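You operate a simulated robot arm through the tools that you are given. There is no shell and no other tool.

The job below is to be done with a simulated two-armed robot. You get a single attempt, and the scene is never put back.

## Task
Raise the grey block slowly on the lift and move it to the ledge.
Fine: first turn the lift's speed knob two marks toward SLOW; let the lift down again.

The check looks at the end state, three seconds after you hand in, the way a careful person would. Anything else that was tipped, shoved, dropped, spilled or broken makes it a failure.

## Robot
Two 7-joint arms with two-finger parallel grippers on one trunk that stands fixed in place. Base frame: the origin is at the foot of the trunk, x ahead of it, y to its left, z up; the work surface is at about z = 90. Lengths are in cm, angles in rad, forces in N, time in s.
The left shoulder is at [7, 13.4, 125.1], the right one opposite. With the tool pointing down near the work surface each hand reaches from about 10 to 64 cm from the base axis, measured 20 degrees to its own side. Payload 1.57 kg a hand.
The TCP of each hand is the grasp point between the finger pads, 3 cm short of the fingertips. In the tool frame z runs along the fingers and y along their closing line. The gripper opens to 8 cm. The fingers are 1.7 cm wide and 1.2 cm thick; the gripper's body (4 by 8.2 cm) begins 8 cm behind the TCP.
Orientation is that of the tool frame in the base frame, as a unit quaternion [w, x, y, z]. With the fingers straight down and closing along the base's y, the tool's x points along the base's -x, its y along +y and its z along -z.

## Interface
- The arms move only by the tool nudge_tool. It takes "left_moves", "right_moves" or both (then of equal length, played together; a hand with none holds still); each is a list of rows, each an object (a shift or turn left out is 0, a gripper value left out holds the last) with "translation": the shift along the base's x, y, z in units of 20 mm (1.0 is 20 mm), a list of three; "rotation": the turn, a rotation vector about the base's x, y, z in units of 4 degrees (1.0 is 4 degrees), a list of three. In form: [{"translation": [tx, ty, tz], "rotation": [wx, wy, wz]}, ...]. A call has 1 to 20 rows; each row shifts and turns the commanded pose from where the row before left it. "left_gripper" and "right_gripper" are, for a hand that has rows, the gripper command, from -1 (shut) to 1 (fully open), values between in proportion, set as the call begins (left out, the last holds). A call with a number of a shift or a turn outside -1 to 1 is refused whole. A row lasts 0.2 s, in which the tool goes at most 5 cm and 0.15 rad; a call with a longer step from one row to the next is refused whole, and so is a gripper value outside its range. A pose out of reach is approached as far as the arm can. The call stops where the force on the tool passes 40 N (or 10 N more than at its start, if that is more) or the arm is blocked; 0.2 s more then pass. The fingers move at their own pace (about 15.3 cm/s each) and stop on an object; they squeeze with about 25 N. The grip force told is the motor's: it shows also when the fingers shut on nothing. Time passes only in rows, and 0.2 s behind the last, so rows that do not move let the fingers close. The reply holds the time, the measured pose of the TCP, the force on the tool along the base axes, the opening and the grip force, in the units named above and with some noise, with the torque about the TCP (base axes, N m) and any sound that the robot's microphone picked up, and new pictures: "views" is both (left out), scene, wrist or none (wrist: the cameras of the hands that moved).
- Cameras (640 x 400 px; columns grow to the right, rows downward): "scene" is now at [13.29, -2.09, 148.78]; the picture's right is [-0.31, -0.95, 0.00], its down [-0.50, 0.16, -0.85] and it looks along [0.81, -0.27, -0.52] (base axes); focal length 214 px, centre (320, 200). "left" rides on the left gripper at [7.2, 0.7, -12.2] in its tool frame; the picture's right is [-0.09, 1.00, 0.00], its down [-0.84, -0.08, -0.54] and it looks along [-0.54, -0.05, 0.84] (tool axes); focal length 238 px, centre (320, 200). "right" rides on the right gripper at [7.2, -0.6, -12.2] in its tool frame; the picture's right is [0.09, 1.00, 0.00], its down [-0.84, 0.08, -0.54] and it looks along [-0.54, 0.05, 0.84] (tool axes); focal length 238 px, centre (320, 200). There is no depth. A picture from a camera that has moved, and an enlarged one, comes with that camera's place and axes in the base frame and with its lens. The place of the scene camera against the robot may be out by one fixed shift of up to 1.2 cm in any direction.
- slide_trunk(by): slides the trunk up (or, below 0, down) by that many cm; the arms and the scene camera ride with it, the base frame stays. It gives what a move gives, with no picture.
- head_to(pan, tilt): turns the head with the scene camera to pan (to the left, within 1.501 rad either way) and tilt (down, from -0.506 to 1.204), counted from straight ahead of the robot. It gives what a move gives, and a new picture of the scene camera.
- inspect(camera, box): a new picture of the part [left, top, right, bottom] of that camera's present view, enlarged. The clock stands still meanwhile.
- job_done(): hands the job in; it is judged then, once.

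Nothing tells you positions but the pictures and the camera data. Unless the task says otherwise, let go and move clear before handing in.

The tools are called after "Request:" by a JSON object that holds its "api" and its "payload". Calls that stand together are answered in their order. nudge_tool: Moves the arms, as the interface text tells. Its arguments: {"type":"object","properties":{"left_moves":{"type":"array","items":{"type":"object","properties":{"translation":{"type":"array","items":{"type":"number"}},"rotation":{"type":"array","items":{"type":"number"}}}}},"left_gripper":{"type":"number"},"right_moves":{"type":"array","items":{"type":"object","properties":{"translation":{"type":"array","items":{"type":"number"}},"rotation":{"type":"array","items":{"type":"number"}}}}},"right_gripper":{"type":"number"},"views":{"type":"string","enum":["both","scene","wrist","none"]}},"required":[]} The other tools are called the same way: slide_trunk (by) slides the trunk up or down; head_to (pan, tilt) turns the head that bears the scene camera; inspect (camera, box) takes an enlarged picture of a part of a camera's view; job_done () hands the job in.

At the start:

```text
time_s: 0.0
left_eef_pos: [38.94, -0.5, 135.62]
left_tool_rot: [0.0, -0.001, 1.0, -0.001]
left_wrist_force: [0.0, -0.8, -0.1]
left_ft_torque: [-0.01, -0.03, 0.02]
left_opening: 8.01
left_grasp_force: 0.0
right_eef_pos: [32.11, -44.92, 135.53]
right_tool_rot: [0.0, -0.001, 1.0, 0.0]
right_wrist_force: [-0.2, -0.9, 0.1]
right_ft_torque: [-0.01, 0.04, 0.06]
right_opening: 7.97
right_grasp_force: 0.1
trunk travel left (down, up): [-82.5, 11.5]
head pan, tilt: [-0.319, 0.55]
```

scene: 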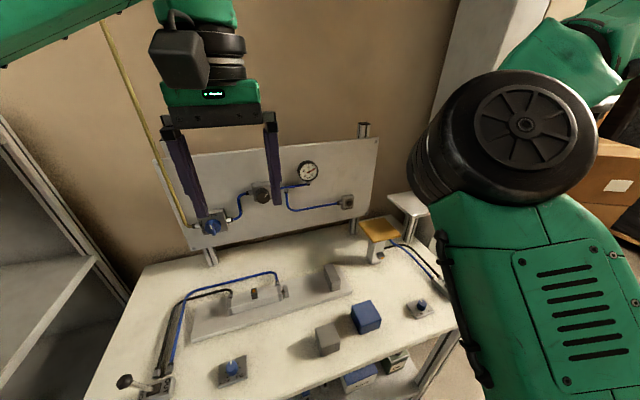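
right: 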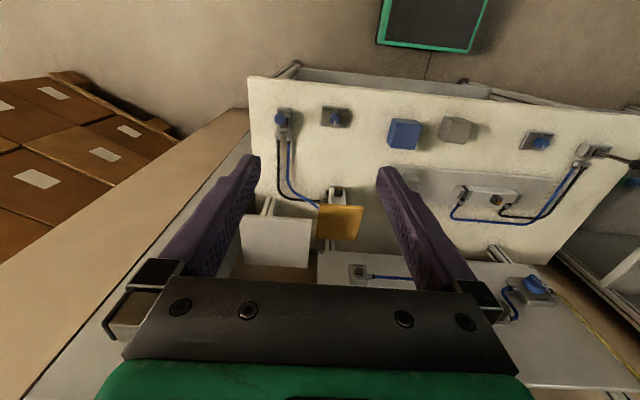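
left: 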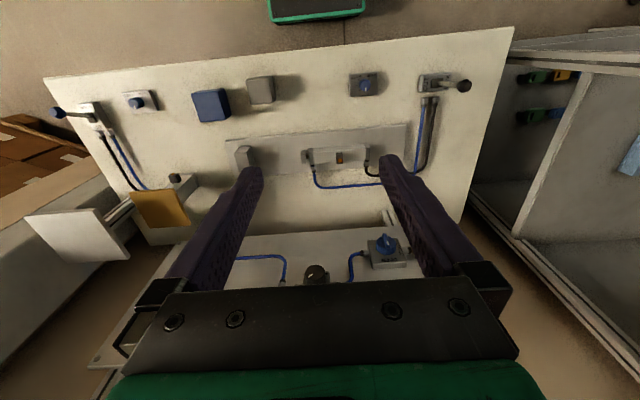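

I see a bench with a back panel, several blue knobs, two levers, a grey and a blue block, a yellow plate (the lift, I think) and a white ledge to the right of it. I'll take enlarged views before moving anything.

Request:
{"api": "inspect", "payload": {"camera": "scene", "box": [340, 180, 480, 340]}}

Request:
{"api": "inspect", "payload": {"camera": "scene", "box": [100, 250, 300, 400]}}

Request:
{"api": "inspect", "payload": {"camera": "right", "box": [240, 80, 440, 280]}}

Request:
{"api": "inspect", "payload": {"camera": "left", "box": [20, 60, 260, 260]}}

Request:
{"api": "inspect", "payload": {"camera": "left", "box": [240, 60, 500, 280]}}

Request:
{"api": "inspect", "payload": {"camera": "right", "box": [420, 100, 640, 320]}}

```text
2.50 times, centred on (410, 260) of scene
camera zoom: at [13.29, -2.09, 148.78], right [-0.31, -0.95, 0.0], down [-0.5, 0.16, -0.85], along [0.81, -0.27, -0.52], focal length 536 px, centre (95, 50)
```

zoom: 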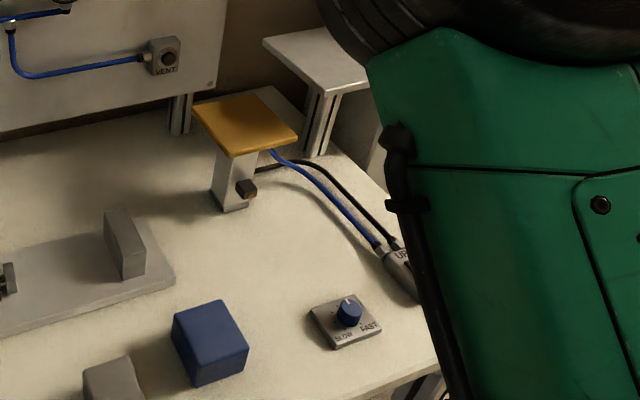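

```text
2.67 times, centred on (200, 325) of scene
camera zoom: at [13.29, -2.09, 148.78], right [-0.31, -0.95, 0.0], down [-0.5, 0.16, -0.85], along [0.81, -0.27, -0.52], focal length 572 px, centre (640, -133)
```

zoom: 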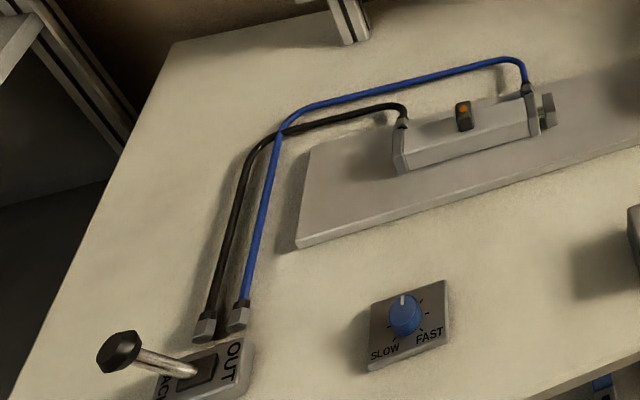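

```text
2.00 times, centred on (340, 180) of right
camera zoom: at [25.12, -45.52, 147.7], right [-0.09, 1.0, 0.0], down [0.84, 0.08, 0.54], along [0.54, 0.05, -0.84], focal length 477 px, centre (280, 240)
```

zoom: 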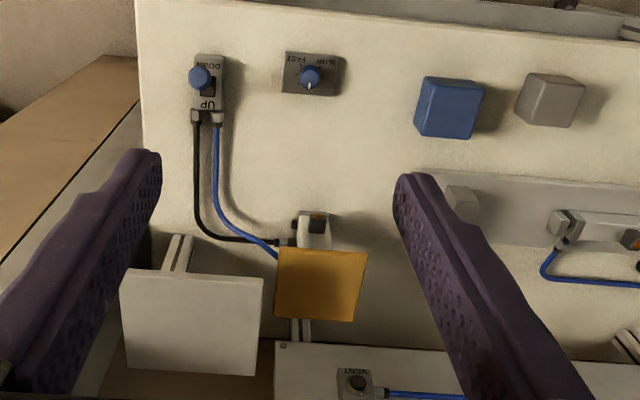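

```text
2.00 times, centred on (140, 160) of left
camera zoom: at [31.74, 0.1, 147.87], right [0.09, 1.0, 0.0], down [0.84, -0.08, 0.54], along [0.54, -0.05, -0.84], focal length 477 px, centre (680, 280)
```

zoom: 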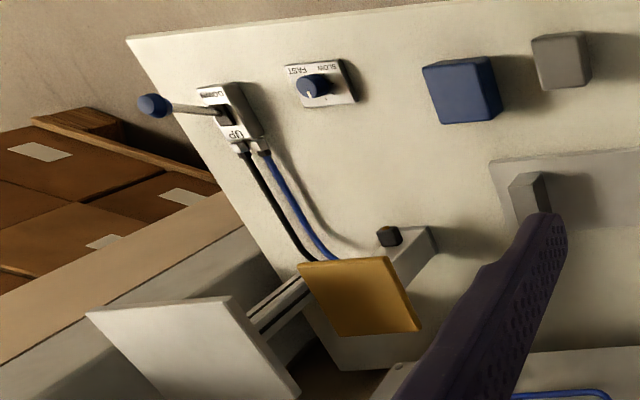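

```text
1.82 times, centred on (370, 170) of left
camera zoom: at [31.74, 0.1, 147.87], right [0.09, 1.0, 0.0], down [0.84, -0.08, 0.54], along [0.54, -0.05, -0.84], focal length 433 px, centre (229, 254)
```

zoom: 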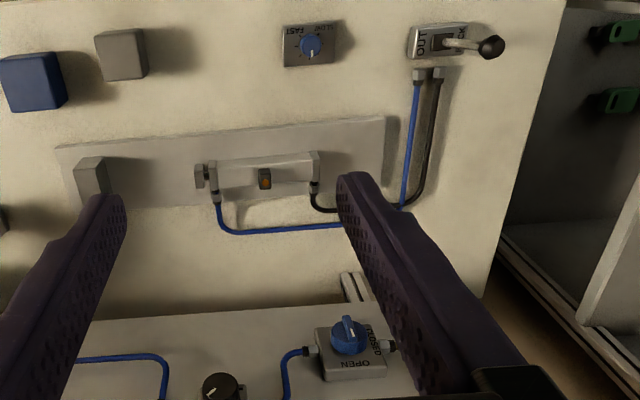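

```text
1.82 times, centred on (530, 210) of right
camera zoom: at [25.12, -45.52, 147.7], right [-0.09, 1.0, 0.0], down [0.84, 0.08, 0.54], along [0.54, 0.05, -0.84], focal length 433 px, centre (-62, 182)
```

zoom: 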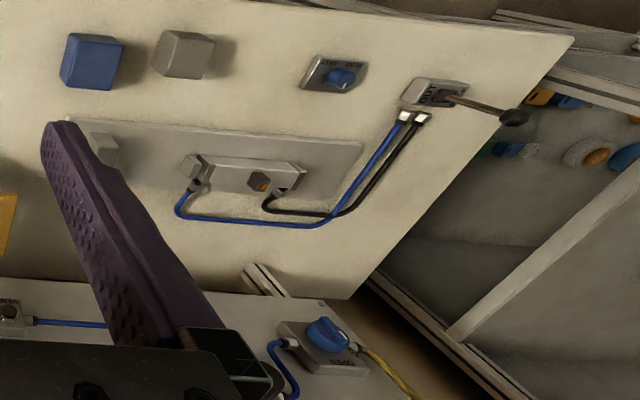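

The lift, its UP/DOWN lever and its own SLOW/FAST knob are on the right; a separate pusher with its own knob and lever is on the left. I'll check the air supply, the gauge and the lift's speed knob more closely.

Request:
{"api": "inspect", "payload": {"camera": "scene", "box": [280, 150, 360, 220]}}

Request:
{"api": "inspect", "payload": {"camera": "scene", "box": [180, 180, 290, 250]}}

Request:
{"api": "inspect", "payload": {"camera": "left", "box": [100, 70, 180, 130]}}

Request:
{"api": "inspect", "payload": {"camera": "right", "box": [260, 90, 380, 160]}}

Request:
{"api": "inspect", "payload": {"camera": "left", "box": [350, 220, 430, 280]}}

Request:
{"api": "inspect", "payload": {"camera": "right", "box": [300, 170, 400, 290]}}

```text
5.71 times, centred on (320, 185) of scene
camera zoom: at [13.29, -2.09, 148.78], right [-0.31, -0.95, 0.0], down [-0.5, 0.16, -0.85], along [0.81, -0.27, -0.52], focal length 1226 px, centre (320, 286)
```

zoom: 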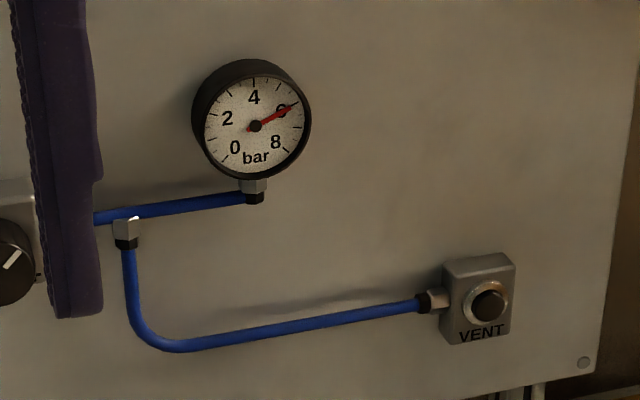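

```text
5.71 times, centred on (235, 215) of scene
camera zoom: at [13.29, -2.09, 148.78], right [-0.31, -0.95, 0.0], down [-0.5, 0.16, -0.85], along [0.81, -0.27, -0.52], focal length 1226 px, centre (806, 114)
```

zoom: 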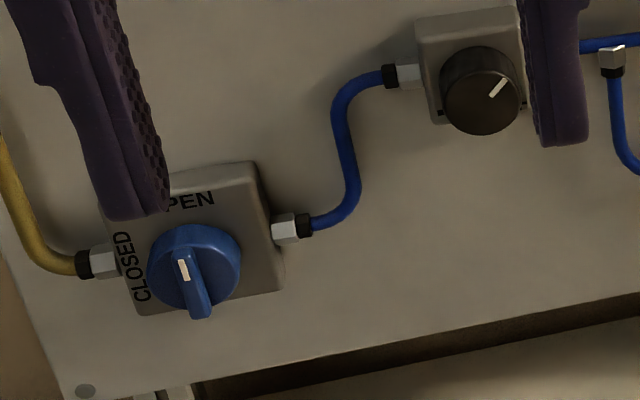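

```text
6.67 times, centred on (140, 100) of left
camera zoom: at [31.74, 0.1, 147.87], right [0.09, 1.0, 0.0], down [0.84, -0.08, 0.54], along [0.54, -0.05, -0.84], focal length 1589 px, centre (1520, 867)
```

zoom: 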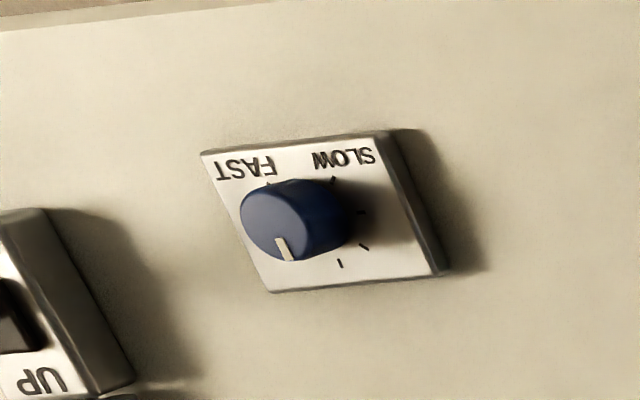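

```text
5.33 times, centred on (320, 125) of right
camera zoom: at [25.12, -45.52, 147.7], right [-0.09, 1.0, 0.0], down [0.84, 0.08, 0.54], along [0.54, 0.05, -0.84], focal length 1271 px, centre (320, 600)
```

zoom: 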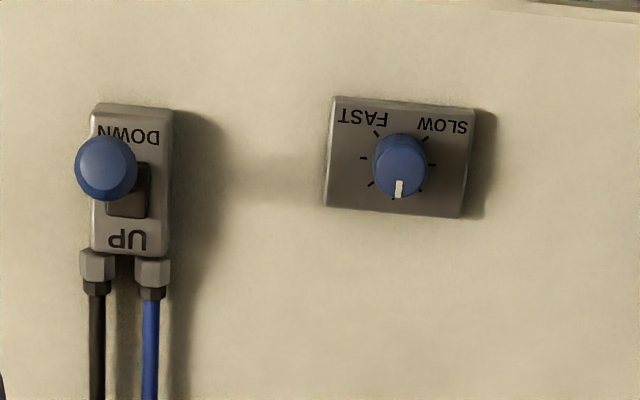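

```text
6.67 times, centred on (390, 250) of left
camera zoom: at [31.74, 0.1, 147.87], right [0.09, 1.0, 0.0], down [0.84, -0.08, 0.54], along [0.54, -0.05, -0.84], focal length 1589 px, centre (-147, -133)
```

zoom: 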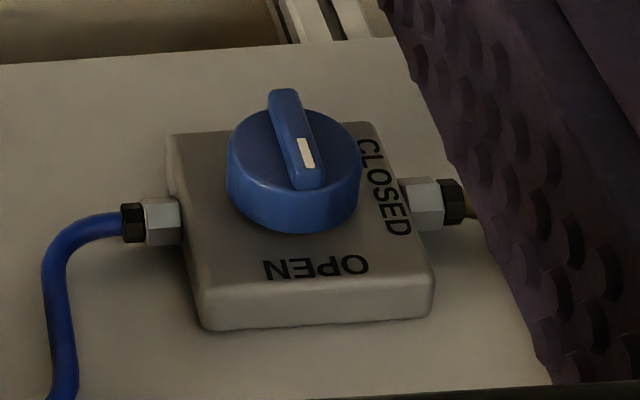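

```text
3.33 times, centred on (350, 230) of right
camera zoom: at [25.12, -45.52, 147.7], right [-0.09, 1.0, 0.0], down [0.84, 0.08, 0.54], along [0.54, 0.05, -0.84], focal length 794 px, centre (220, 100)
```

zoom: 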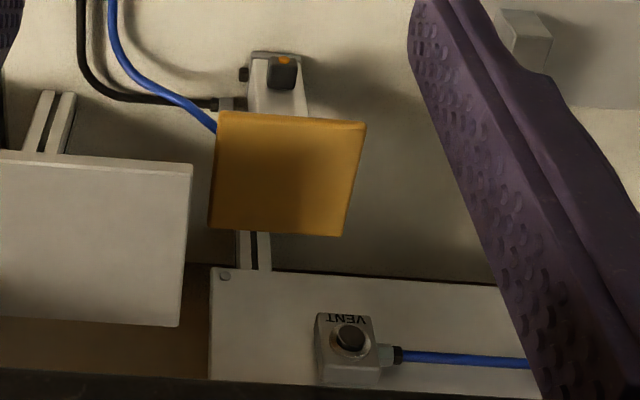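

The supply is open at 6 bar, the lift's lever is on DOWN, and its speed knob points straight away from me with marks spaced about 45°. I take the knob to be at (38.3, -41, 92.5), the lever tip at (37.8, -52.5, 99), the grey block at (38.2, -12.9, 93), the lift plate at (58, -38, 104.7) and the ledge at (59, -51, 111). I'll move the right hand above the knob for a closer look.

Request:
{"api": "nudge_tool", "payload": {"right_moves": [{"translation": [0.2, 0.12, -0.9]}, {"translation": [0.2, 0.12, -0.9]}, {"translation": [0.2, 0.12, -0.9]}, {"translation": [0.2, 0.12, -0.9]}, {"translation": [0.2, 0.12, -0.9]}, {"translation": [0.2, 0.12, -0.9]}, {"translation": [0.2, 0.12, -0.9]}, {"translation": [0.2, 0.12, -0.9]}, {"translation": [0.2, 0.12, -0.9]}, {"translation": [0.2, 0.12, -0.9]}, {"translation": [0.2, 0.12, -0.9]}, {"translation": [0.2, 0.12, -0.9]}, {"translation": [0.2, 0.12, -0.9]}, {"translation": [0.2, 0.12, -0.9]}, {"translation": [0.2, 0.12, -0.9]}, {"translation": [0.1, 0.12, -0.9]}]}}

```text
time_s: 3.4
left_eef_pos: [38.93, -0.42, 135.55]
left_tool_rot: [-0.001, 0.001, 1.0, 0.0]
left_wrist_force: [0.1, 0.1, 0.3]
left_ft_torque: [0.01, 0.0, 0.01]
left_opening: 8.02
left_grasp_force: 0.1
right_eef_pos: [38.58, -41.01, 106.79]
right_tool_rot: [-0.001, -0.001, 1.0, -0.001]
right_wrist_force: [0.9, -0.7, -1.1]
right_ft_torque: [0.03, 0.01, 0.02]
right_opening: 8.0
right_grasp_force: 0.0
trunk travel left (down, up): [-82.5, 11.5]
head pan, tilt: [-0.319, 0.55]
camera scene: at [13.32, -2.1, 148.78], right [-0.31, -0.95, 0.0], down [-0.5, 0.16, -0.85], along [0.81, -0.27, -0.52], focal length 214 px, centre (320, 200)
camera right: at [31.47, -41.68, 118.94], right [-0.09, 1.0, 0.0], down [0.84, 0.08, 0.54], along [0.54, 0.05, -0.84], focal length 238 px, centre (320, 200)
```

scene: 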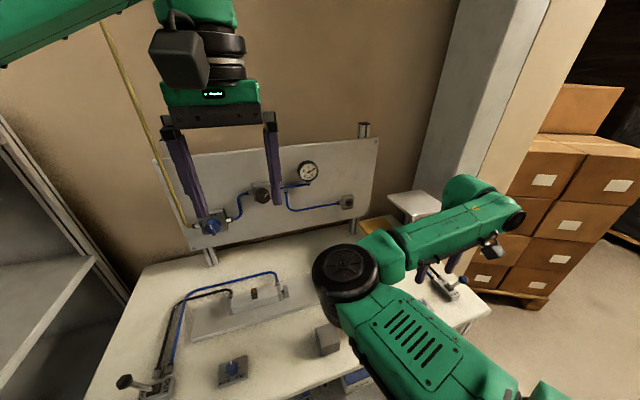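
right: 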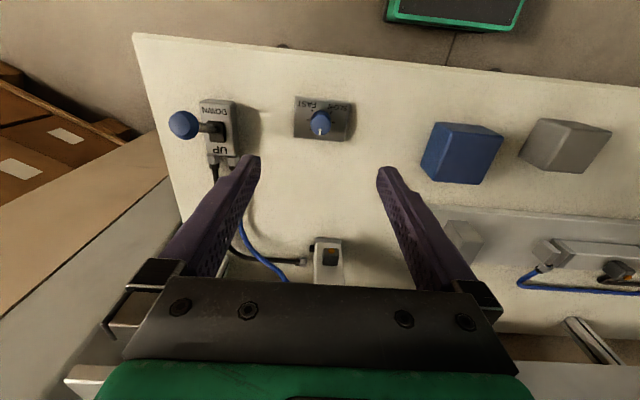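

Request:
{"api": "inspect", "payload": {"camera": "right", "box": [280, 85, 370, 150]}}

Request:
{"api": "inspect", "payload": {"camera": "right", "box": [160, 85, 280, 180]}}

Request:
{"api": "inspect", "payload": {"camera": "right", "box": [410, 100, 630, 210]}}

```text
6.15 times, centred on (325, 118) of right
camera zoom: at [31.47, -41.68, 118.94], right [-0.09, 1.0, 0.0], down [0.84, 0.08, 0.54], along [0.54, 0.05, -0.84], focal length 1467 px, centre (289, 708)
```

zoom: 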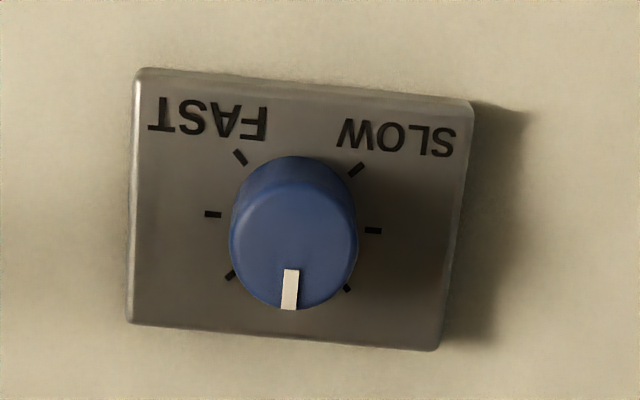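

```text
4.21 times, centred on (220, 132) of right
camera zoom: at [31.47, -41.68, 118.94], right [-0.09, 1.0, 0.0], down [0.84, 0.08, 0.54], along [0.54, 0.05, -0.84], focal length 1004 px, centre (741, 484)
```

zoom: 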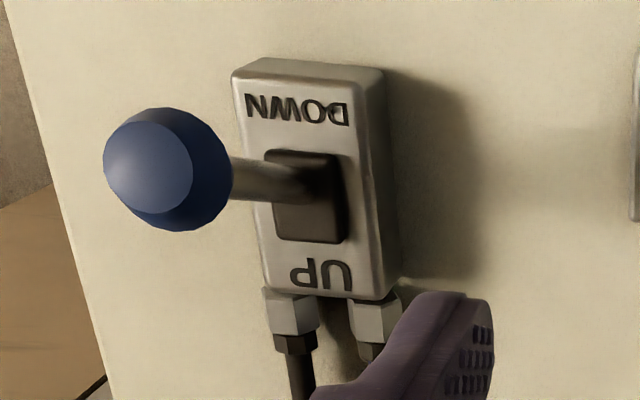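

```text
2.91 times, centred on (520, 155) of right
camera zoom: at [31.47, -41.68, 118.94], right [-0.09, 1.0, 0.0], down [0.84, 0.08, 0.54], along [0.54, 0.05, -0.84], focal length 693 px, centre (-262, 331)
```

zoom: 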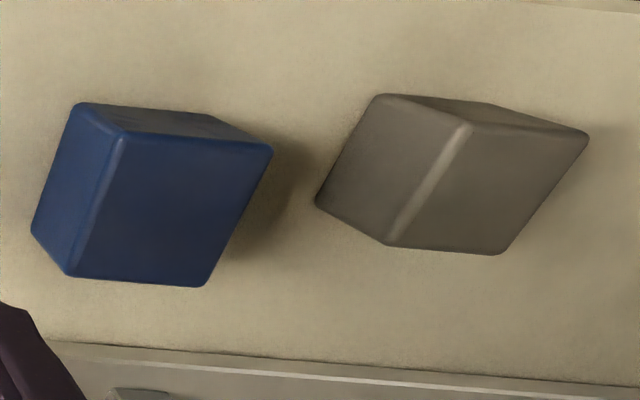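

The lift knob is at (38.5, -41, top about 93.5), with seven marks 45° apart and the pointer on the middle one. Two marks toward SLOW is +90° about z. I'll turn the hand back 44° first while coming down, so the turn stays mid-range.

Request:
{"api": "nudge_tool", "payload": {"right_moves": [{"translation": [0, 0, -0.4], "rotation": [0, 0, -1]}, {"translation": [0, 0, -0.4], "rotation": [0, 0, -1]}, {"translation": [0, 0, -0.4], "rotation": [0, 0, -1]}, {"translation": [0, 0, -0.4], "rotation": [0, 0, -1]}, {"translation": [0, 0, -0.4], "rotation": [0, 0, -1]}, {"translation": [0, 0, -0.4], "rotation": [0, 0, -1]}, {"translation": [0, 0, -0.4], "rotation": [0, 0, -1]}, {"translation": [0, 0, -0.4], "rotation": [0, 0, -1]}, {"translation": [0, 0, -0.4], "rotation": [0, 0, -1]}, {"translation": [0, 0, -0.4], "rotation": [0, 0, -1]}, {"translation": [0, 0, -0.4], "rotation": [0, 0, -1]}]}}

```text
time_s: 5.8
left_eef_pos: [38.94, -0.58, 135.75]
left_tool_rot: [-0.001, 0.0, 1.0, 0.001]
left_wrist_force: [-0.3, 0.4, 0.1]
left_ft_torque: [-0.01, -0.03, -0.01]
left_opening: 8.0
left_grasp_force: 0.1
right_eef_pos: [38.42, -40.96, 97.96]
right_tool_rot: [0.0, 0.375, 0.927, -0.001]
right_wrist_force: [0.6, -0.1, -1.0]
right_ft_torque: [0.01, 0.0, 0.04]
right_opening: 8.0
right_grasp_force: 0.1
trunk travel left (down, up): [-82.5, 11.5]
head pan, tilt: [-0.319, 0.55]
camera scene: at [13.3, -2.1, 148.78], right [-0.31, -0.95, 0.0], down [-0.5, 0.16, -0.85], along [0.81, -0.27, -0.52], focal length 214 px, centre (320, 200)
camera right: at [32.83, -36.41, 110.07], right [0.63, 0.78, 0.0], down [0.66, -0.52, 0.54], along [0.42, -0.34, -0.84], focal length 238 px, centre (320, 200)
```

scene: 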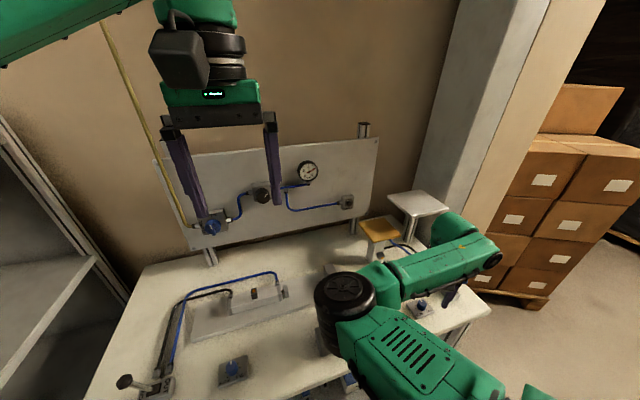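
right: 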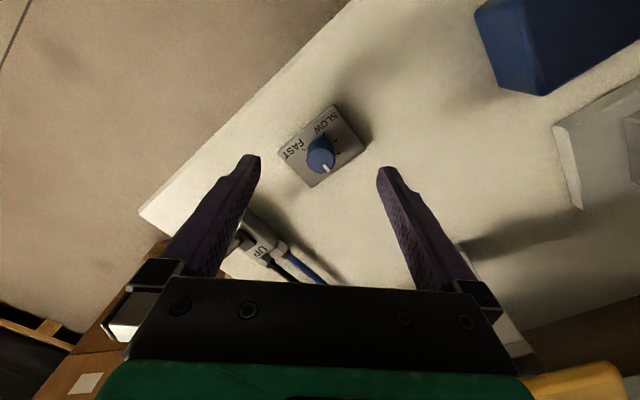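

The knob sits centred between the fingers. I'll lower the fingertips round it and close.

Request:
{"api": "nudge_tool", "payload": {"right_moves": [{"translation": [0, 0, -0.48]}, {"translation": [0, 0, -0.48]}, {"translation": [0, 0, -0.44]}], "views": "wrist"}}

Request:
{"api": "nudge_tool", "payload": {"right_moves": [{"translation": [0, 0, 0]}, {"translation": [0, 0, 0]}, {"translation": [0, 0, 0]}], "right_gripper": -1, "views": "wrist"}}

```text
time_s: 6.6
left_eef_pos: [39.06, -0.43, 135.62]
left_tool_rot: [0.0, -0.001, 1.0, 0.0]
left_wrist_force: [-0.4, -0.4, 0.6]
left_ft_torque: [0.0, 0.0, -0.03]
left_opening: 8.03
left_grasp_force: 0.1
right_eef_pos: [38.46, -41.05, 95.17]
right_tool_rot: [0.0, 0.374, 0.927, -0.001]
right_wrist_force: [0.8, 0.5, 0.8]
right_ft_torque: [0.03, 0.0, -0.01]
right_opening: 8.0
right_grasp_force: 0.0
trunk travel left (down, up): [-82.5, 11.5]
head pan, tilt: [-0.319, 0.55]
camera right: at [32.81, -36.47, 107.29], right [0.62, 0.78, 0.0], down [0.66, -0.52, 0.54], along [0.42, -0.34, -0.84], focal length 238 px, centre (320, 200)
```

right: 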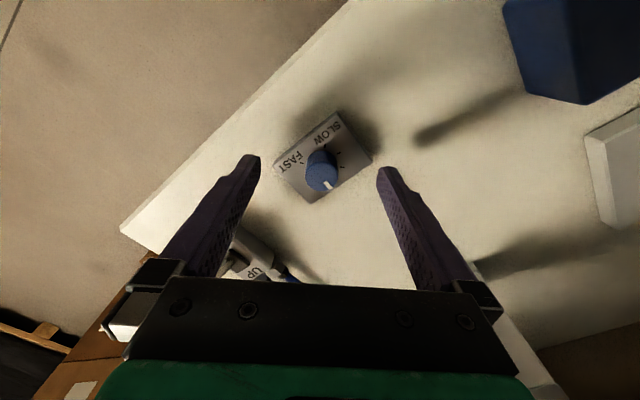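

```text
time_s: 7.4
left_eef_pos: [39.05, -0.49, 135.62]
left_tool_rot: [0.0, 0.0, 1.0, 0.0]
left_wrist_force: [-0.6, 0.1, -0.5]
left_ft_torque: [-0.03, 0.03, 0.02]
left_opening: 7.99
left_grasp_force: 0.0
right_eef_pos: [38.34, -41.09, 95.21]
right_tool_rot: [0.0, 0.374, 0.927, -0.002]
right_wrist_force: [2.1, 2.6, -0.7]
right_ft_torque: [0.24, -0.37, 0.0]
right_opening: 2.25
right_grasp_force: 34.5
trunk travel left (down, up): [-82.5, 11.5]
head pan, tilt: [-0.319, 0.55]
camera right: at [32.88, -36.39, 107.29], right [0.62, 0.78, 0.0], down [0.66, -0.52, 0.54], along [0.42, -0.34, -0.84], focal length 238 px, centre (320, 200)
```

right: 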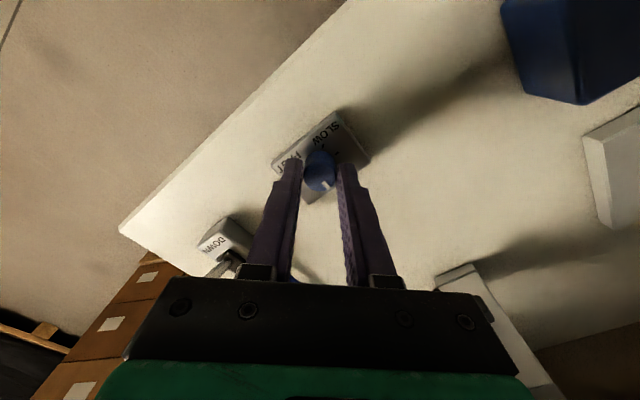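

The knob is held (2.25 cm). I'll turn it the first mark, +44°, and look.

Request:
{"api": "nudge_tool", "payload": {"right_moves": [{"rotation": [0, 0, 1]}, {"rotation": [0, 0, 1]}, {"rotation": [0, 0, 1]}, {"rotation": [0, 0, 1]}, {"rotation": [0, 0, 1]}, {"rotation": [0, 0, 1]}, {"rotation": [0, 0, 1]}, {"rotation": [0, 0, 1]}, {"rotation": [0, 0, 1]}, {"rotation": [0, 0, 1]}, {"rotation": [0, 0, 1]}], "views": "wrist"}}

Request:
{"api": "inspect", "payload": {"camera": "right", "box": [270, 100, 370, 200]}}

```text
time_s: 9.8
left_eef_pos: [39.04, -0.47, 135.64]
left_tool_rot: [0.0, 0.0, 1.0, 0.0]
left_wrist_force: [0.3, -0.3, 0.1]
left_ft_torque: [-0.02, -0.03, 0.01]
left_opening: 7.99
left_grasp_force: 0.1
right_eef_pos: [38.37, -41.07, 95.19]
right_tool_rot: [-0.001, -0.001, 1.0, -0.002]
right_wrist_force: [-3.5, 5.9, -7.3]
right_ft_torque: [0.43, 0.24, 0.0]
right_opening: 2.22
right_grasp_force: 35.2
trunk travel left (down, up): [-82.5, 11.5]
head pan, tilt: [-0.319, 0.55]
camera right: at [31.29, -41.66, 107.3], right [-0.09, 1.0, 0.0], down [0.84, 0.08, 0.54], along [0.54, 0.05, -0.84], focal length 238 px, centre (320, 200)
```

right: 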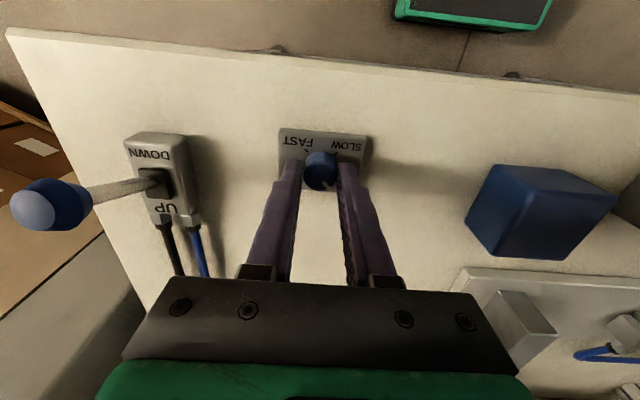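

```text
4.00 times, centred on (320, 150) of right
camera zoom: at [31.29, -41.66, 107.3], right [-0.09, 1.0, 0.0], down [0.84, 0.08, 0.54], along [0.54, 0.05, -0.84], focal length 953 px, centre (320, 400)
```

zoom: 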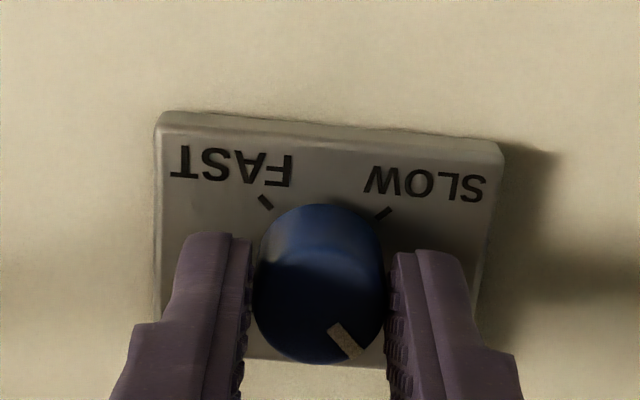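

The pointer is moving toward SLOW with the hand. I'll turn the second mark (+46°).

Request:
{"api": "nudge_tool", "payload": {"right_moves": [{"rotation": [0, 0, 1]}, {"rotation": [0, 0, 1]}, {"rotation": [0, 0, 1]}, {"rotation": [0, 0, 1]}, {"rotation": [0, 0, 1]}, {"rotation": [0, 0, 1]}, {"rotation": [0, 0, 1]}, {"rotation": [0, 0, 1]}, {"rotation": [0, 0, 1]}, {"rotation": [0, 0, 1]}, {"rotation": [0, 0, 1]}, {"rotation": [0, 0, 0.5]}], "views": "wrist"}}

Request:
{"api": "inspect", "payload": {"camera": "right", "box": [270, 100, 370, 200]}}

```text
time_s: 12.4
left_eef_pos: [39.0, -0.45, 135.63]
left_tool_rot: [0.0, 0.001, 1.0, 0.0]
left_wrist_force: [0.4, 0.5, 0.3]
left_ft_torque: [-0.01, 0.0, 0.0]
left_opening: 7.99
left_grasp_force: 0.1
right_eef_pos: [38.44, -41.14, 95.06]
right_tool_rot: [0.0, -0.393, 0.92, -0.001]
right_wrist_force: [-4.5, 2.4, -5.1]
right_ft_torque: [-0.22, 0.77, -0.01]
right_opening: 2.25
right_grasp_force: 35.1
trunk travel left (down, up): [-82.5, 11.5]
head pan, tilt: [-0.319, 0.55]
camera right: at [33.97, -46.72, 107.29], right [-0.78, 0.62, 0.0], down [0.52, 0.66, 0.54], along [0.34, 0.42, -0.84], focal length 238 px, centre (320, 200)
```

right: 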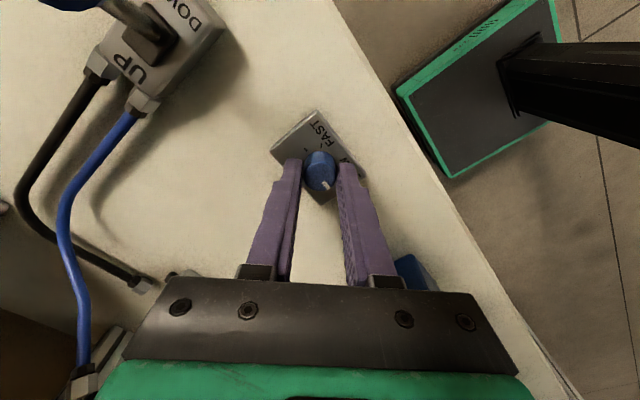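

```text
4.00 times, centred on (320, 150) of right
camera zoom: at [33.97, -46.72, 107.29], right [-0.78, 0.62, 0.0], down [0.52, 0.66, 0.54], along [0.34, 0.42, -0.84], focal length 953 px, centre (320, 400)
```

zoom: 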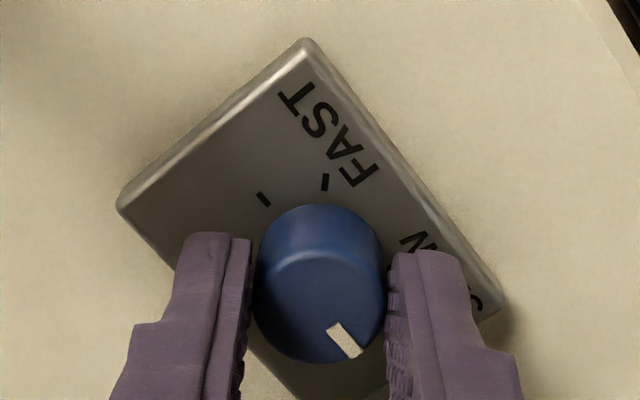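

The knob followed without slipping. I'll open, lift straight up and check the pointer against the marks.

Request:
{"api": "nudge_tool", "payload": {"right_moves": [{}, {}, {"translation": [0, 0, 0.5]}, {"translation": [0, 0, 1]}, {"translation": [0, 0, 1]}, {"translation": [0, 0, 1]}, {"translation": [0, 0, 1]}, {"translation": [0, 0, 1]}], "right_gripper": 1, "views": "wrist"}}

Request:
{"api": "inspect", "payload": {"camera": "right", "box": [270, 80, 370, 150]}}

```text
time_s: 14.2
left_eef_pos: [39.01, -0.42, 135.59]
left_tool_rot: [0.0, 0.0, 1.0, -0.001]
left_wrist_force: [-0.3, -0.5, -0.5]
left_ft_torque: [-0.03, 0.05, 0.02]
left_opening: 7.99
left_grasp_force: 0.1
right_eef_pos: [38.43, -40.96, 106.2]
right_tool_rot: [0.0, -0.391, 0.92, -0.001]
right_wrist_force: [-0.1, -0.7, 0.9]
right_ft_torque: [0.01, -0.01, 0.0]
right_opening: 8.03
right_grasp_force: 0.1
trunk travel left (down, up): [-82.5, 11.5]
head pan, tilt: [-0.319, 0.55]
camera right: at [33.98, -46.59, 118.3], right [-0.78, 0.62, 0.0], down [0.52, 0.66, 0.54], along [0.34, 0.42, -0.84], focal length 238 px, centre (320, 200)
```

right: 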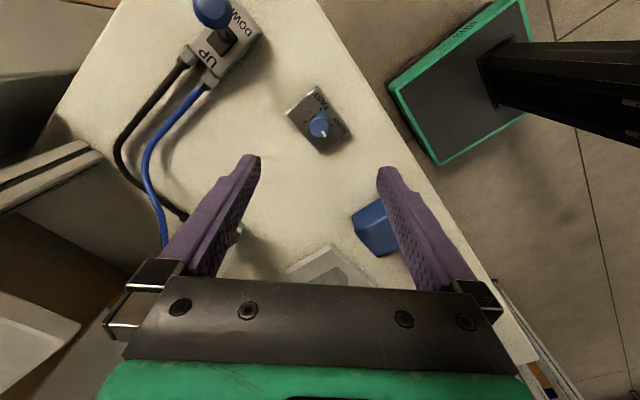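

```text
5.71 times, centred on (320, 115) of right
camera zoom: at [33.98, -46.59, 118.3], right [-0.78, 0.62, 0.0], down [0.52, 0.66, 0.54], along [0.34, 0.42, -0.84], focal length 1362 px, centre (320, 686)
```

zoom: 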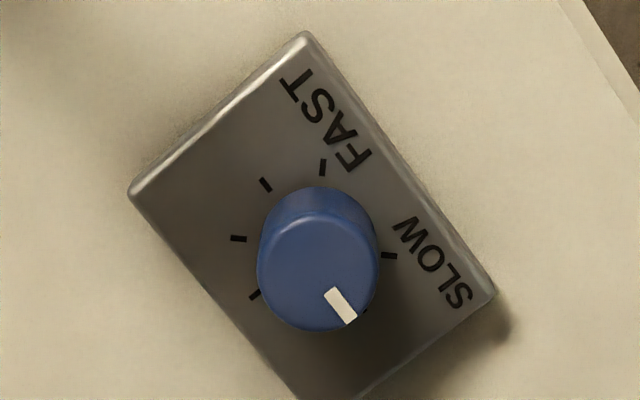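

I need to read the pointer precisely: it looks near the second mark, possibly a few degrees short. I'll zoom in tighter.

Request:
{"api": "inspect", "payload": {"camera": "right", "box": [300, 100, 340, 145]}}

Request:
{"api": "inspect", "payload": {"camera": "scene", "box": [405, 295, 440, 320]}}

```text
8.89 times, centred on (320, 122) of right
camera zoom: at [33.98, -46.59, 118.3], right [-0.78, 0.62, 0.0], down [0.52, 0.66, 0.54], along [0.34, 0.42, -0.84], focal length 2119 px, centre (320, 889)
```

zoom: 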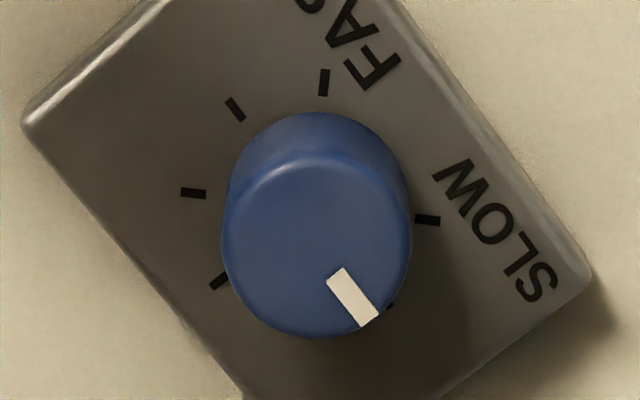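

```text
16.00 times, centred on (422, 308) of scene
camera zoom: at [13.26, -2.07, 148.78], right [-0.31, -0.95, 0.0], down [-0.5, 0.16, -0.85], along [0.81, -0.27, -0.52], focal length 3432 px, centre (-1320, -1520)
```

zoom: 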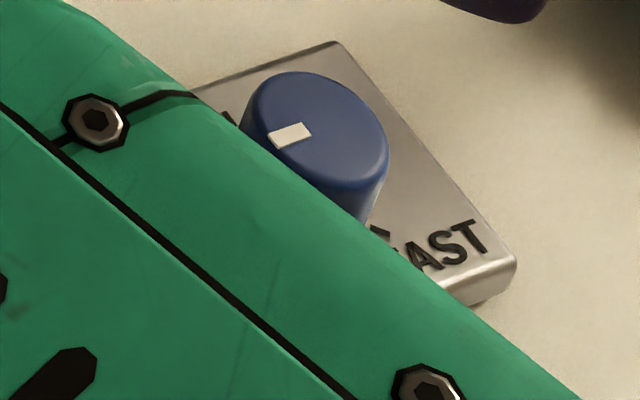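

Parallel to the panel's edge, the pointer reads about 89°, so it is on the second mark toward SLOW. The grey block is at about (38.6, -12.8), roughly 4.6 cm a side and square to the bench. The lift plate spans x 53.5–63.5, y -43 to -33, and the ledge x 53–67, y -58 to -44.5. I'll test the empty hand's reach above the ledge while turning it back straight.

Request:
{"api": "nudge_tool", "payload": {"right_moves": [{"translation": [0, 0, 0.9], "rotation": [0, 0, -1]}, {"translation": [0, 0, 0.9], "rotation": [0, 0, -1]}, {"translation": [0, 0, 0.9], "rotation": [0, 0, -1]}, {"translation": [0.5, -0.2, 0.9], "rotation": [0, 0, -1]}, {"translation": [0.8, -0.35, 0.9], "rotation": [0, 0, -1]}, {"translation": [0.8, -0.35, 0.9], "rotation": [0, 0, -1]}, {"translation": [0.8, -0.35, 0.9], "rotation": [0, 0, -1]}, {"translation": [0.8, -0.35, 0.9], "rotation": [0, 0, -1]}, {"translation": [0.8, -0.35, 0.5], "rotation": [0, 0, -1]}, {"translation": [0.8, -0.35, 0], "rotation": [0, 0, -1]}, {"translation": [0.8, -0.35, 0], "rotation": [0, 0, -1]}, {"translation": [0.8, -0.35, 0], "rotation": [0, 0, -0.5]}, {"translation": [0.8, -0.35, 0]}, {"translation": [0.8, -0.35, 0]}, {"translation": [0.8, -0.35, 0]}]}}

```text
time_s: 17.4
left_eef_pos: [39.05, -0.46, 135.56]
left_tool_rot: [0.0, 0.0, 1.0, -0.001]
left_wrist_force: [0.5, -0.4, 0.6]
left_ft_torque: [-0.01, 0.01, 0.02]
left_opening: 7.99
left_grasp_force: 0.0
right_eef_pos: [51.88, -46.52, 121.24]
right_tool_rot: [0.0, 0.0, 1.0, -0.001]
right_wrist_force: [0.0, -0.3, -0.4]
right_ft_torque: [0.01, -0.07, -0.04]
right_opening: 8.0
right_grasp_force: 0.1
right hand out of reach, approached as far as the arm can: row 12, 13, 14, 15
trunk travel left (down, up): [-82.5, 11.5]
head pan, tilt: [-0.319, 0.55]
camera scene: at [13.29, -2.13, 148.78], right [-0.31, -0.95, 0.0], down [-0.5, 0.16, -0.85], along [0.81, -0.27, -0.52], focal length 214 px, centre (320, 200)
camera right: at [44.77, -47.18, 133.32], right [-0.09, 1.0, 0.0], down [0.84, 0.08, 0.54], along [0.54, 0.05, -0.84], focal length 238 px, centre (320, 200)
```

scene: 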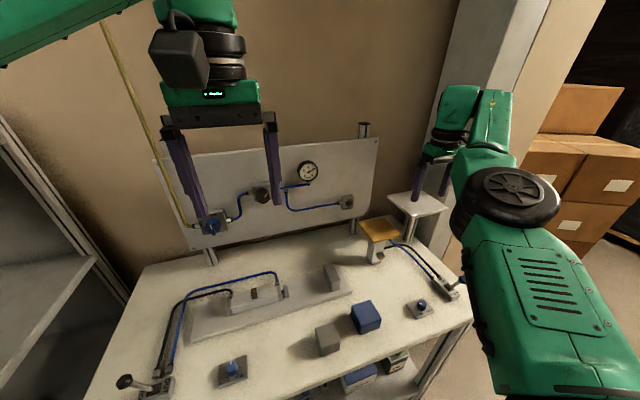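
right: 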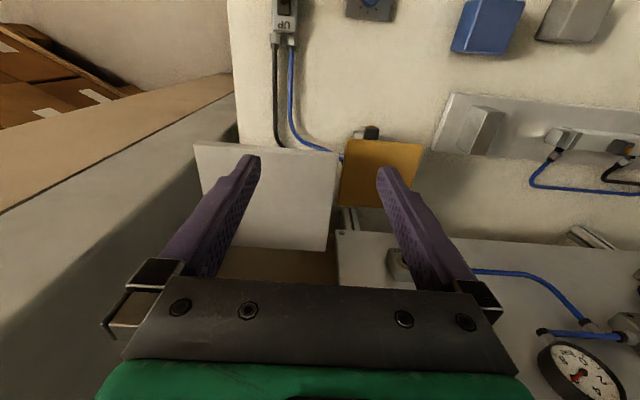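

The straight-down hand gets to about 56 cm from the shoulder, so the ledge is just out of reach. Tilting the tool forward about 30° around its closing line, both when grasping and when placing, will fix that and keep the block level. I'll bring the right hand over the grey block and move the left hand aside to the left.

Request:
{"api": "nudge_tool", "payload": {"right_moves": [{"translation": [-0.37, 0.93, 0]}, {"translation": [-0.37, 0.93, 0]}, {"translation": [-0.37, 0.93, 0]}, {"translation": [-0.37, 0.93, 0]}, {"translation": [-0.37, 0.93, 0]}, {"translation": [-0.37, 0.93, 0]}, {"translation": [-0.37, 0.93, 0]}, {"translation": [-0.37, 0.93, 0]}, {"translation": [-0.37, 0.93, 0]}, {"translation": [-0.37, 0.93, 0]}, {"translation": [-0.37, 0.93, 0]}, {"translation": [-0.37, 0.93, 0]}, {"translation": [-0.37, 0.93, 0]}, {"translation": [-0.37, 0.93, 0]}, {"translation": [-0.37, 0.93, 0]}, {"translation": [-0.37, 0.93, 0]}, {"translation": [-0.37, 0.93, 0]}, {"translation": [-0.37, 0.93, 0]}], "left_moves": [{"translation": [0, 0.5, 0]}, {"translation": [0, 0.5, 0]}, {"translation": [0, 0.5, 0]}, {"translation": [0, 0.5, 0]}, {"translation": [0, 0.5, 0]}, {"translation": [0, 0.5, 0]}, {"translation": [0, 0.5, 0]}, {"translation": [0, 0.5, 0]}, {"translation": [0, 0.5, 0]}, {"translation": [0, 0.5, 0]}, {"translation": [0, 0.5, 0]}, {"translation": [0, 0.5, 0]}, {"translation": [0, 0.5, 0]}, {"translation": [0, 0.5, 0]}, {"translation": [0, 0.5, 0]}, {"translation": [0, 0.5, 0]}, {"translation": [0, 0.5, 0]}, {"translation": [0, 0.5, 0]}]}}

```text
time_s: 21.2
left_eef_pos: [39.03, 17.68, 135.64]
left_tool_rot: [0.0, 0.001, 1.0, 0.001]
left_wrist_force: [0.5, -0.5, 0.3]
left_ft_torque: [0.0, 0.0, -0.04]
left_opening: 8.03
left_grasp_force: 0.0
right_eef_pos: [46.94, -33.89, 121.3]
right_tool_rot: [0.0, 0.0, 1.0, -0.001]
right_wrist_force: [0.1, -0.5, -0.2]
right_ft_torque: [-0.02, -0.01, 0.0]
right_opening: 8.0
right_grasp_force: 0.1
right hand out of reach, approached as far as the arm can: row 8, 9, 10, 11, 12, 13, 14, 15, 16, 17, 18
trunk travel left (down, up): [-82.5, 11.5]
head pan, tilt: [-0.319, 0.55]
camera scene: at [13.27, -2.03, 148.79], right [-0.31, -0.95, 0.0], down [-0.5, 0.16, -0.85], along [0.81, -0.27, -0.52], focal length 214 px, centre (320, 200)
camera right: at [39.82, -34.29, 133.38], right [-0.09, 1.0, 0.0], down [0.84, 0.08, 0.54], along [0.54, 0.05, -0.84], focal length 238 px, centre (320, 200)
camera left: at [31.74, 18.23, 147.86], right [0.09, 1.0, 0.0], down [0.84, -0.08, 0.54], along [0.54, -0.05, -0.84], focal length 238 px, centre (320, 200)
```

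scene: 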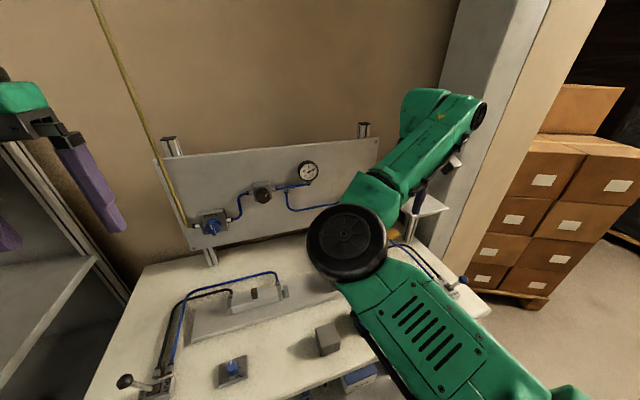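
right: 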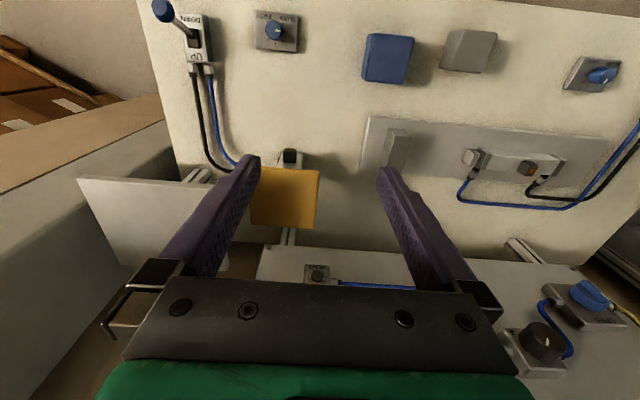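
left: 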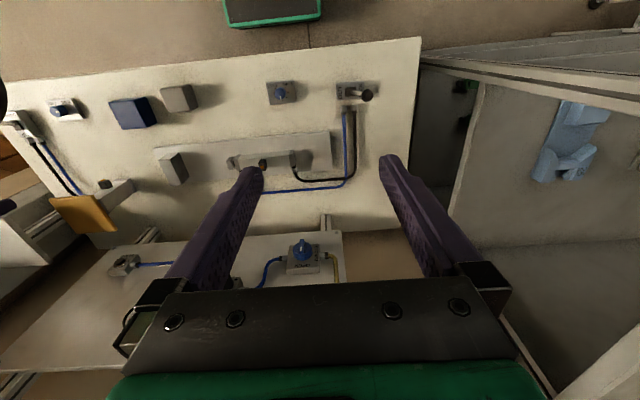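

The arm balked on that path, at (46.9, -33.9, 121.3). I'll try a short move back toward the robot to see whether it follows.

Request:
{"api": "nudge_tool", "payload": {"right_moves": [{"translation": [-0.5, 0, 0]}, {"translation": [-0.5, 0, 0]}, {"translation": [-0.5, 0, 0]}], "views": "none"}}

```text
time_s: 22.0
left_eef_pos: [38.94, 17.52, 135.59]
left_tool_rot: [0.0, 0.0, 1.0, 0.001]
left_wrist_force: [-0.2, 0.5, 0.2]
left_ft_torque: [0.01, 0.0, 0.0]
left_opening: 8.01
left_grasp_force: 0.0
right_eef_pos: [47.02, -33.72, 121.27]
right_tool_rot: [0.0, 0.001, 1.0, 0.0]
right_wrist_force: [0.9, -0.4, -0.7]
right_ft_torque: [0.02, 0.04, 0.0]
right_opening: 7.97
right_grasp_force: 0.1
right hand out of reach, approached as far as the arm can: row 1, 2, 3
trunk travel left (down, up): [-82.5, 11.5]
head pan, tilt: [-0.319, 0.55]
```

The command has run ahead of the hand, so I'll bring it back in y.

Request:
{"api": "nudge_tool", "payload": {"right_moves": [{"translation": [0, -1, 0]}, {"translation": [0, -1, 0]}, {"translation": [0, -1, 0]}, {"translation": [0, -1, 0]}, {"translation": [0, -1, 0]}, {"translation": [0, -1, 0]}], "views": "none"}}

```text
time_s: 23.4
left_eef_pos: [39.04, 17.4, 135.7]
left_tool_rot: [0.001, 0.0, 1.0, 0.001]
left_wrist_force: [0.1, -0.6, 0.1]
left_ft_torque: [0.01, -0.01, 0.04]
left_opening: 8.02
left_grasp_force: 0.1
right_eef_pos: [46.97, -45.89, 121.05]
right_tool_rot: [0.0, -0.001, 1.0, -0.001]
right_wrist_force: [0.0, -0.9, 0.6]
right_ft_torque: [0.02, -0.01, 0.0]
right_opening: 8.02
right_grasp_force: 0.1
trunk travel left (down, up): [-82.5, 11.5]
head pan, tilt: [-0.319, 0.55]
```

It follows from here, so a joint limit blocked that direction. I'll go around, first back in x and then left in y.

Request:
{"api": "nudge_tool", "payload": {"right_moves": [{"translation": [-0.9, 0, 0]}, {"translation": [-0.9, 0, 0]}, {"translation": [-0.9, 0, 0]}, {"translation": [-0.9, 0, 0]}, {"translation": [-0.9, 0, 0]}], "views": "none"}}

Request:
{"api": "nudge_tool", "payload": {"right_moves": [{"translation": [0, 0.9, 0]}, {"translation": [0, 0.9, 0]}, {"translation": [0, 0.9, 0]}, {"translation": [0, 0.9, 0]}, {"translation": [0, 0.9, 0]}, {"translation": [0, 0.9, 0]}, {"translation": [0, 0.9, 0]}, {"translation": [0, 0.9, 0]}, {"translation": [0, 0.9, 0]}], "views": "scene"}}

```text
time_s: 24.6
left_eef_pos: [38.9, 17.58, 135.7]
left_tool_rot: [0.0, 0.0, 1.0, 0.0]
left_wrist_force: [-0.4, -0.6, 0.3]
left_ft_torque: [0.01, 0.01, -0.01]
left_opening: 8.01
left_grasp_force: 0.1
right_eef_pos: [37.82, -45.7, 121.28]
right_tool_rot: [0.0, -0.002, 1.0, -0.001]
right_wrist_force: [-0.2, 0.3, -0.1]
right_ft_torque: [0.01, 0.01, -0.02]
right_opening: 8.02
right_grasp_force: 0.1
trunk travel left (down, up): [-82.5, 11.5]
head pan, tilt: [-0.319, 0.55]
```

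```text
time_s: 26.6
left_eef_pos: [39.02, 17.65, 135.74]
left_tool_rot: [0.001, 0.0, 1.0, 0.0]
left_wrist_force: [0.1, 0.0, 0.0]
left_ft_torque: [-0.02, 0.0, 0.02]
left_opening: 8.03
left_grasp_force: 0.2
right_eef_pos: [37.9, -38.19, 121.31]
right_tool_rot: [-0.001, 0.0, 1.0, 0.0]
right_wrist_force: [0.2, -0.3, 0.2]
right_ft_torque: [0.01, 0.0, -0.02]
right_opening: 8.02
right_grasp_force: 0.0
right hand out of reach, approached as far as the arm can: row 5, 6, 7, 8, 9
trunk travel left (down, up): [-82.5, 11.5]
head pan, tilt: [-0.319, 0.55]
camera scene: at [13.29, -2.12, 148.78], right [-0.31, -0.95, 0.0], down [-0.5, 0.16, -0.85], along [0.81, -0.27, -0.52], focal length 214 px, centre (320, 200)
```

scene: 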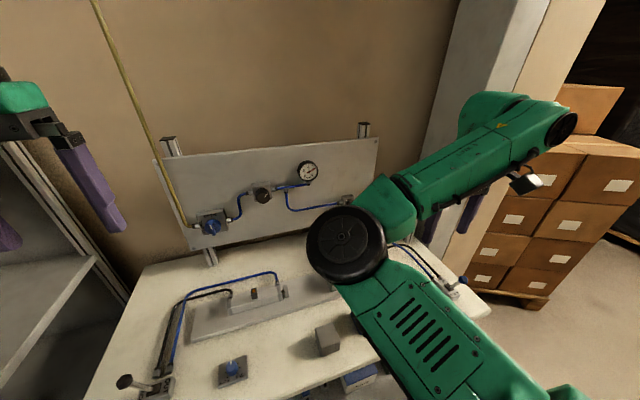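

The elbow has swung inward and meets a joint limit. I'll raise the hand to the start height, where the elbow sits differently, and then go left.

Request:
{"api": "nudge_tool", "payload": {"right_moves": [{"translation": [-0.4, -0.4, 1]}, {"translation": [-0.4, -0.4, 1]}, {"translation": [-0.4, -0.4, 1]}, {"translation": [-0.4, -0.4, 1]}, {"translation": [-0.4, -0.4, 1]}, {"translation": [-0.4, -0.4, 1]}, {"translation": [-0.4, -0.4, 1]}], "views": "scene"}}

Request:
{"api": "nudge_tool", "payload": {"right_moves": [{"translation": [0.1, 0.9, 0]}, {"translation": [0.1, 0.9, 0]}, {"translation": [0.1, 0.9, 0]}, {"translation": [0.1, 0.9, 0]}, {"translation": [0.1, 0.9, 0]}, {"translation": [0.1, 0.9, 0]}, {"translation": [0.1, 0.9, 0]}, {"translation": [0.1, 0.9, 0]}, {"translation": [0.1, 0.9, 0]}], "views": "scene"}}

```text
time_s: 28.2
left_eef_pos: [38.88, 17.46, 135.63]
left_tool_rot: [0.0, 0.0, 1.0, 0.0]
left_wrist_force: [0.0, 0.4, -0.5]
left_ft_torque: [-0.02, 0.0, -0.03]
left_opening: 8.01
left_grasp_force: 0.0
right_eef_pos: [32.14, -43.78, 135.3]
right_tool_rot: [0.001, 0.0, 1.0, -0.001]
right_wrist_force: [0.2, -0.3, 0.1]
right_ft_torque: [0.0, -0.01, 0.0]
right_opening: 7.99
right_grasp_force: 0.1
trunk travel left (down, up): [-82.5, 11.5]
head pan, tilt: [-0.319, 0.55]
camera scene: at [13.17, -2.11, 148.79], right [-0.31, -0.95, 0.0], down [-0.5, 0.16, -0.85], along [0.81, -0.27, -0.52], focal length 214 px, centre (320, 200)
```

scene: 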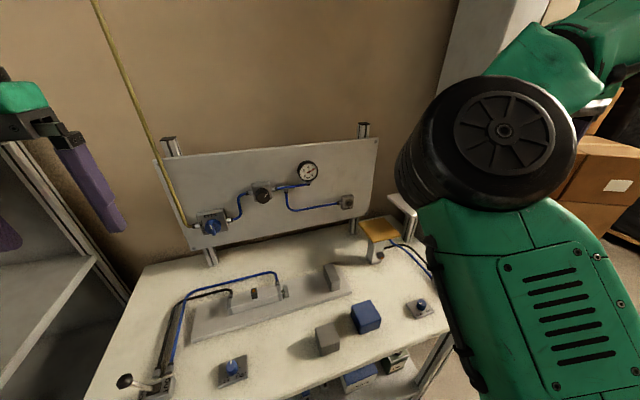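

```text
time_s: 30.2
left_eef_pos: [38.96, 17.79, 135.57]
left_tool_rot: [0.0, 0.0, 1.0, -0.001]
left_wrist_force: [0.0, -0.3, -0.4]
left_ft_torque: [0.0, 0.02, -0.01]
left_opening: 8.02
left_grasp_force: 0.1
right_eef_pos: [35.62, -28.54, 135.82]
right_tool_rot: [-0.001, 0.0, 1.0, -0.001]
right_wrist_force: [0.1, -0.8, -0.5]
right_ft_torque: [0.0, 0.01, 0.02]
right_opening: 8.0
right_grasp_force: 0.2
right hand out of reach, approached as far as the arm can: row 5, 8, 9
trunk travel left (down, up): [-82.5, 11.5]
head pan, tilt: [-0.319, 0.55]
camera scene: at [10.92, -3.79, 146.07], right [-0.6, -0.8, 0.0], down [-0.61, 0.46, -0.64], along [0.51, -0.39, -0.77], focal length 214 px, centre (320, 200)
```

scene: 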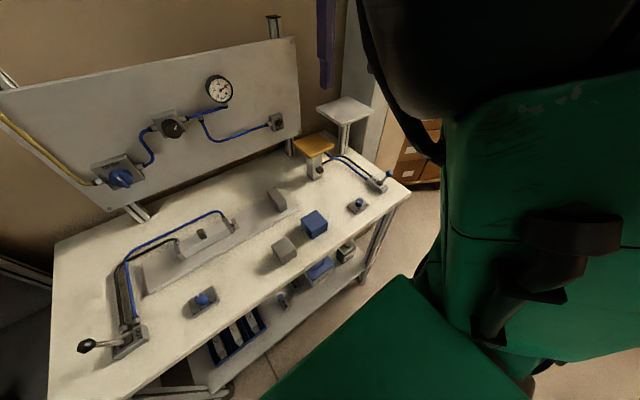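

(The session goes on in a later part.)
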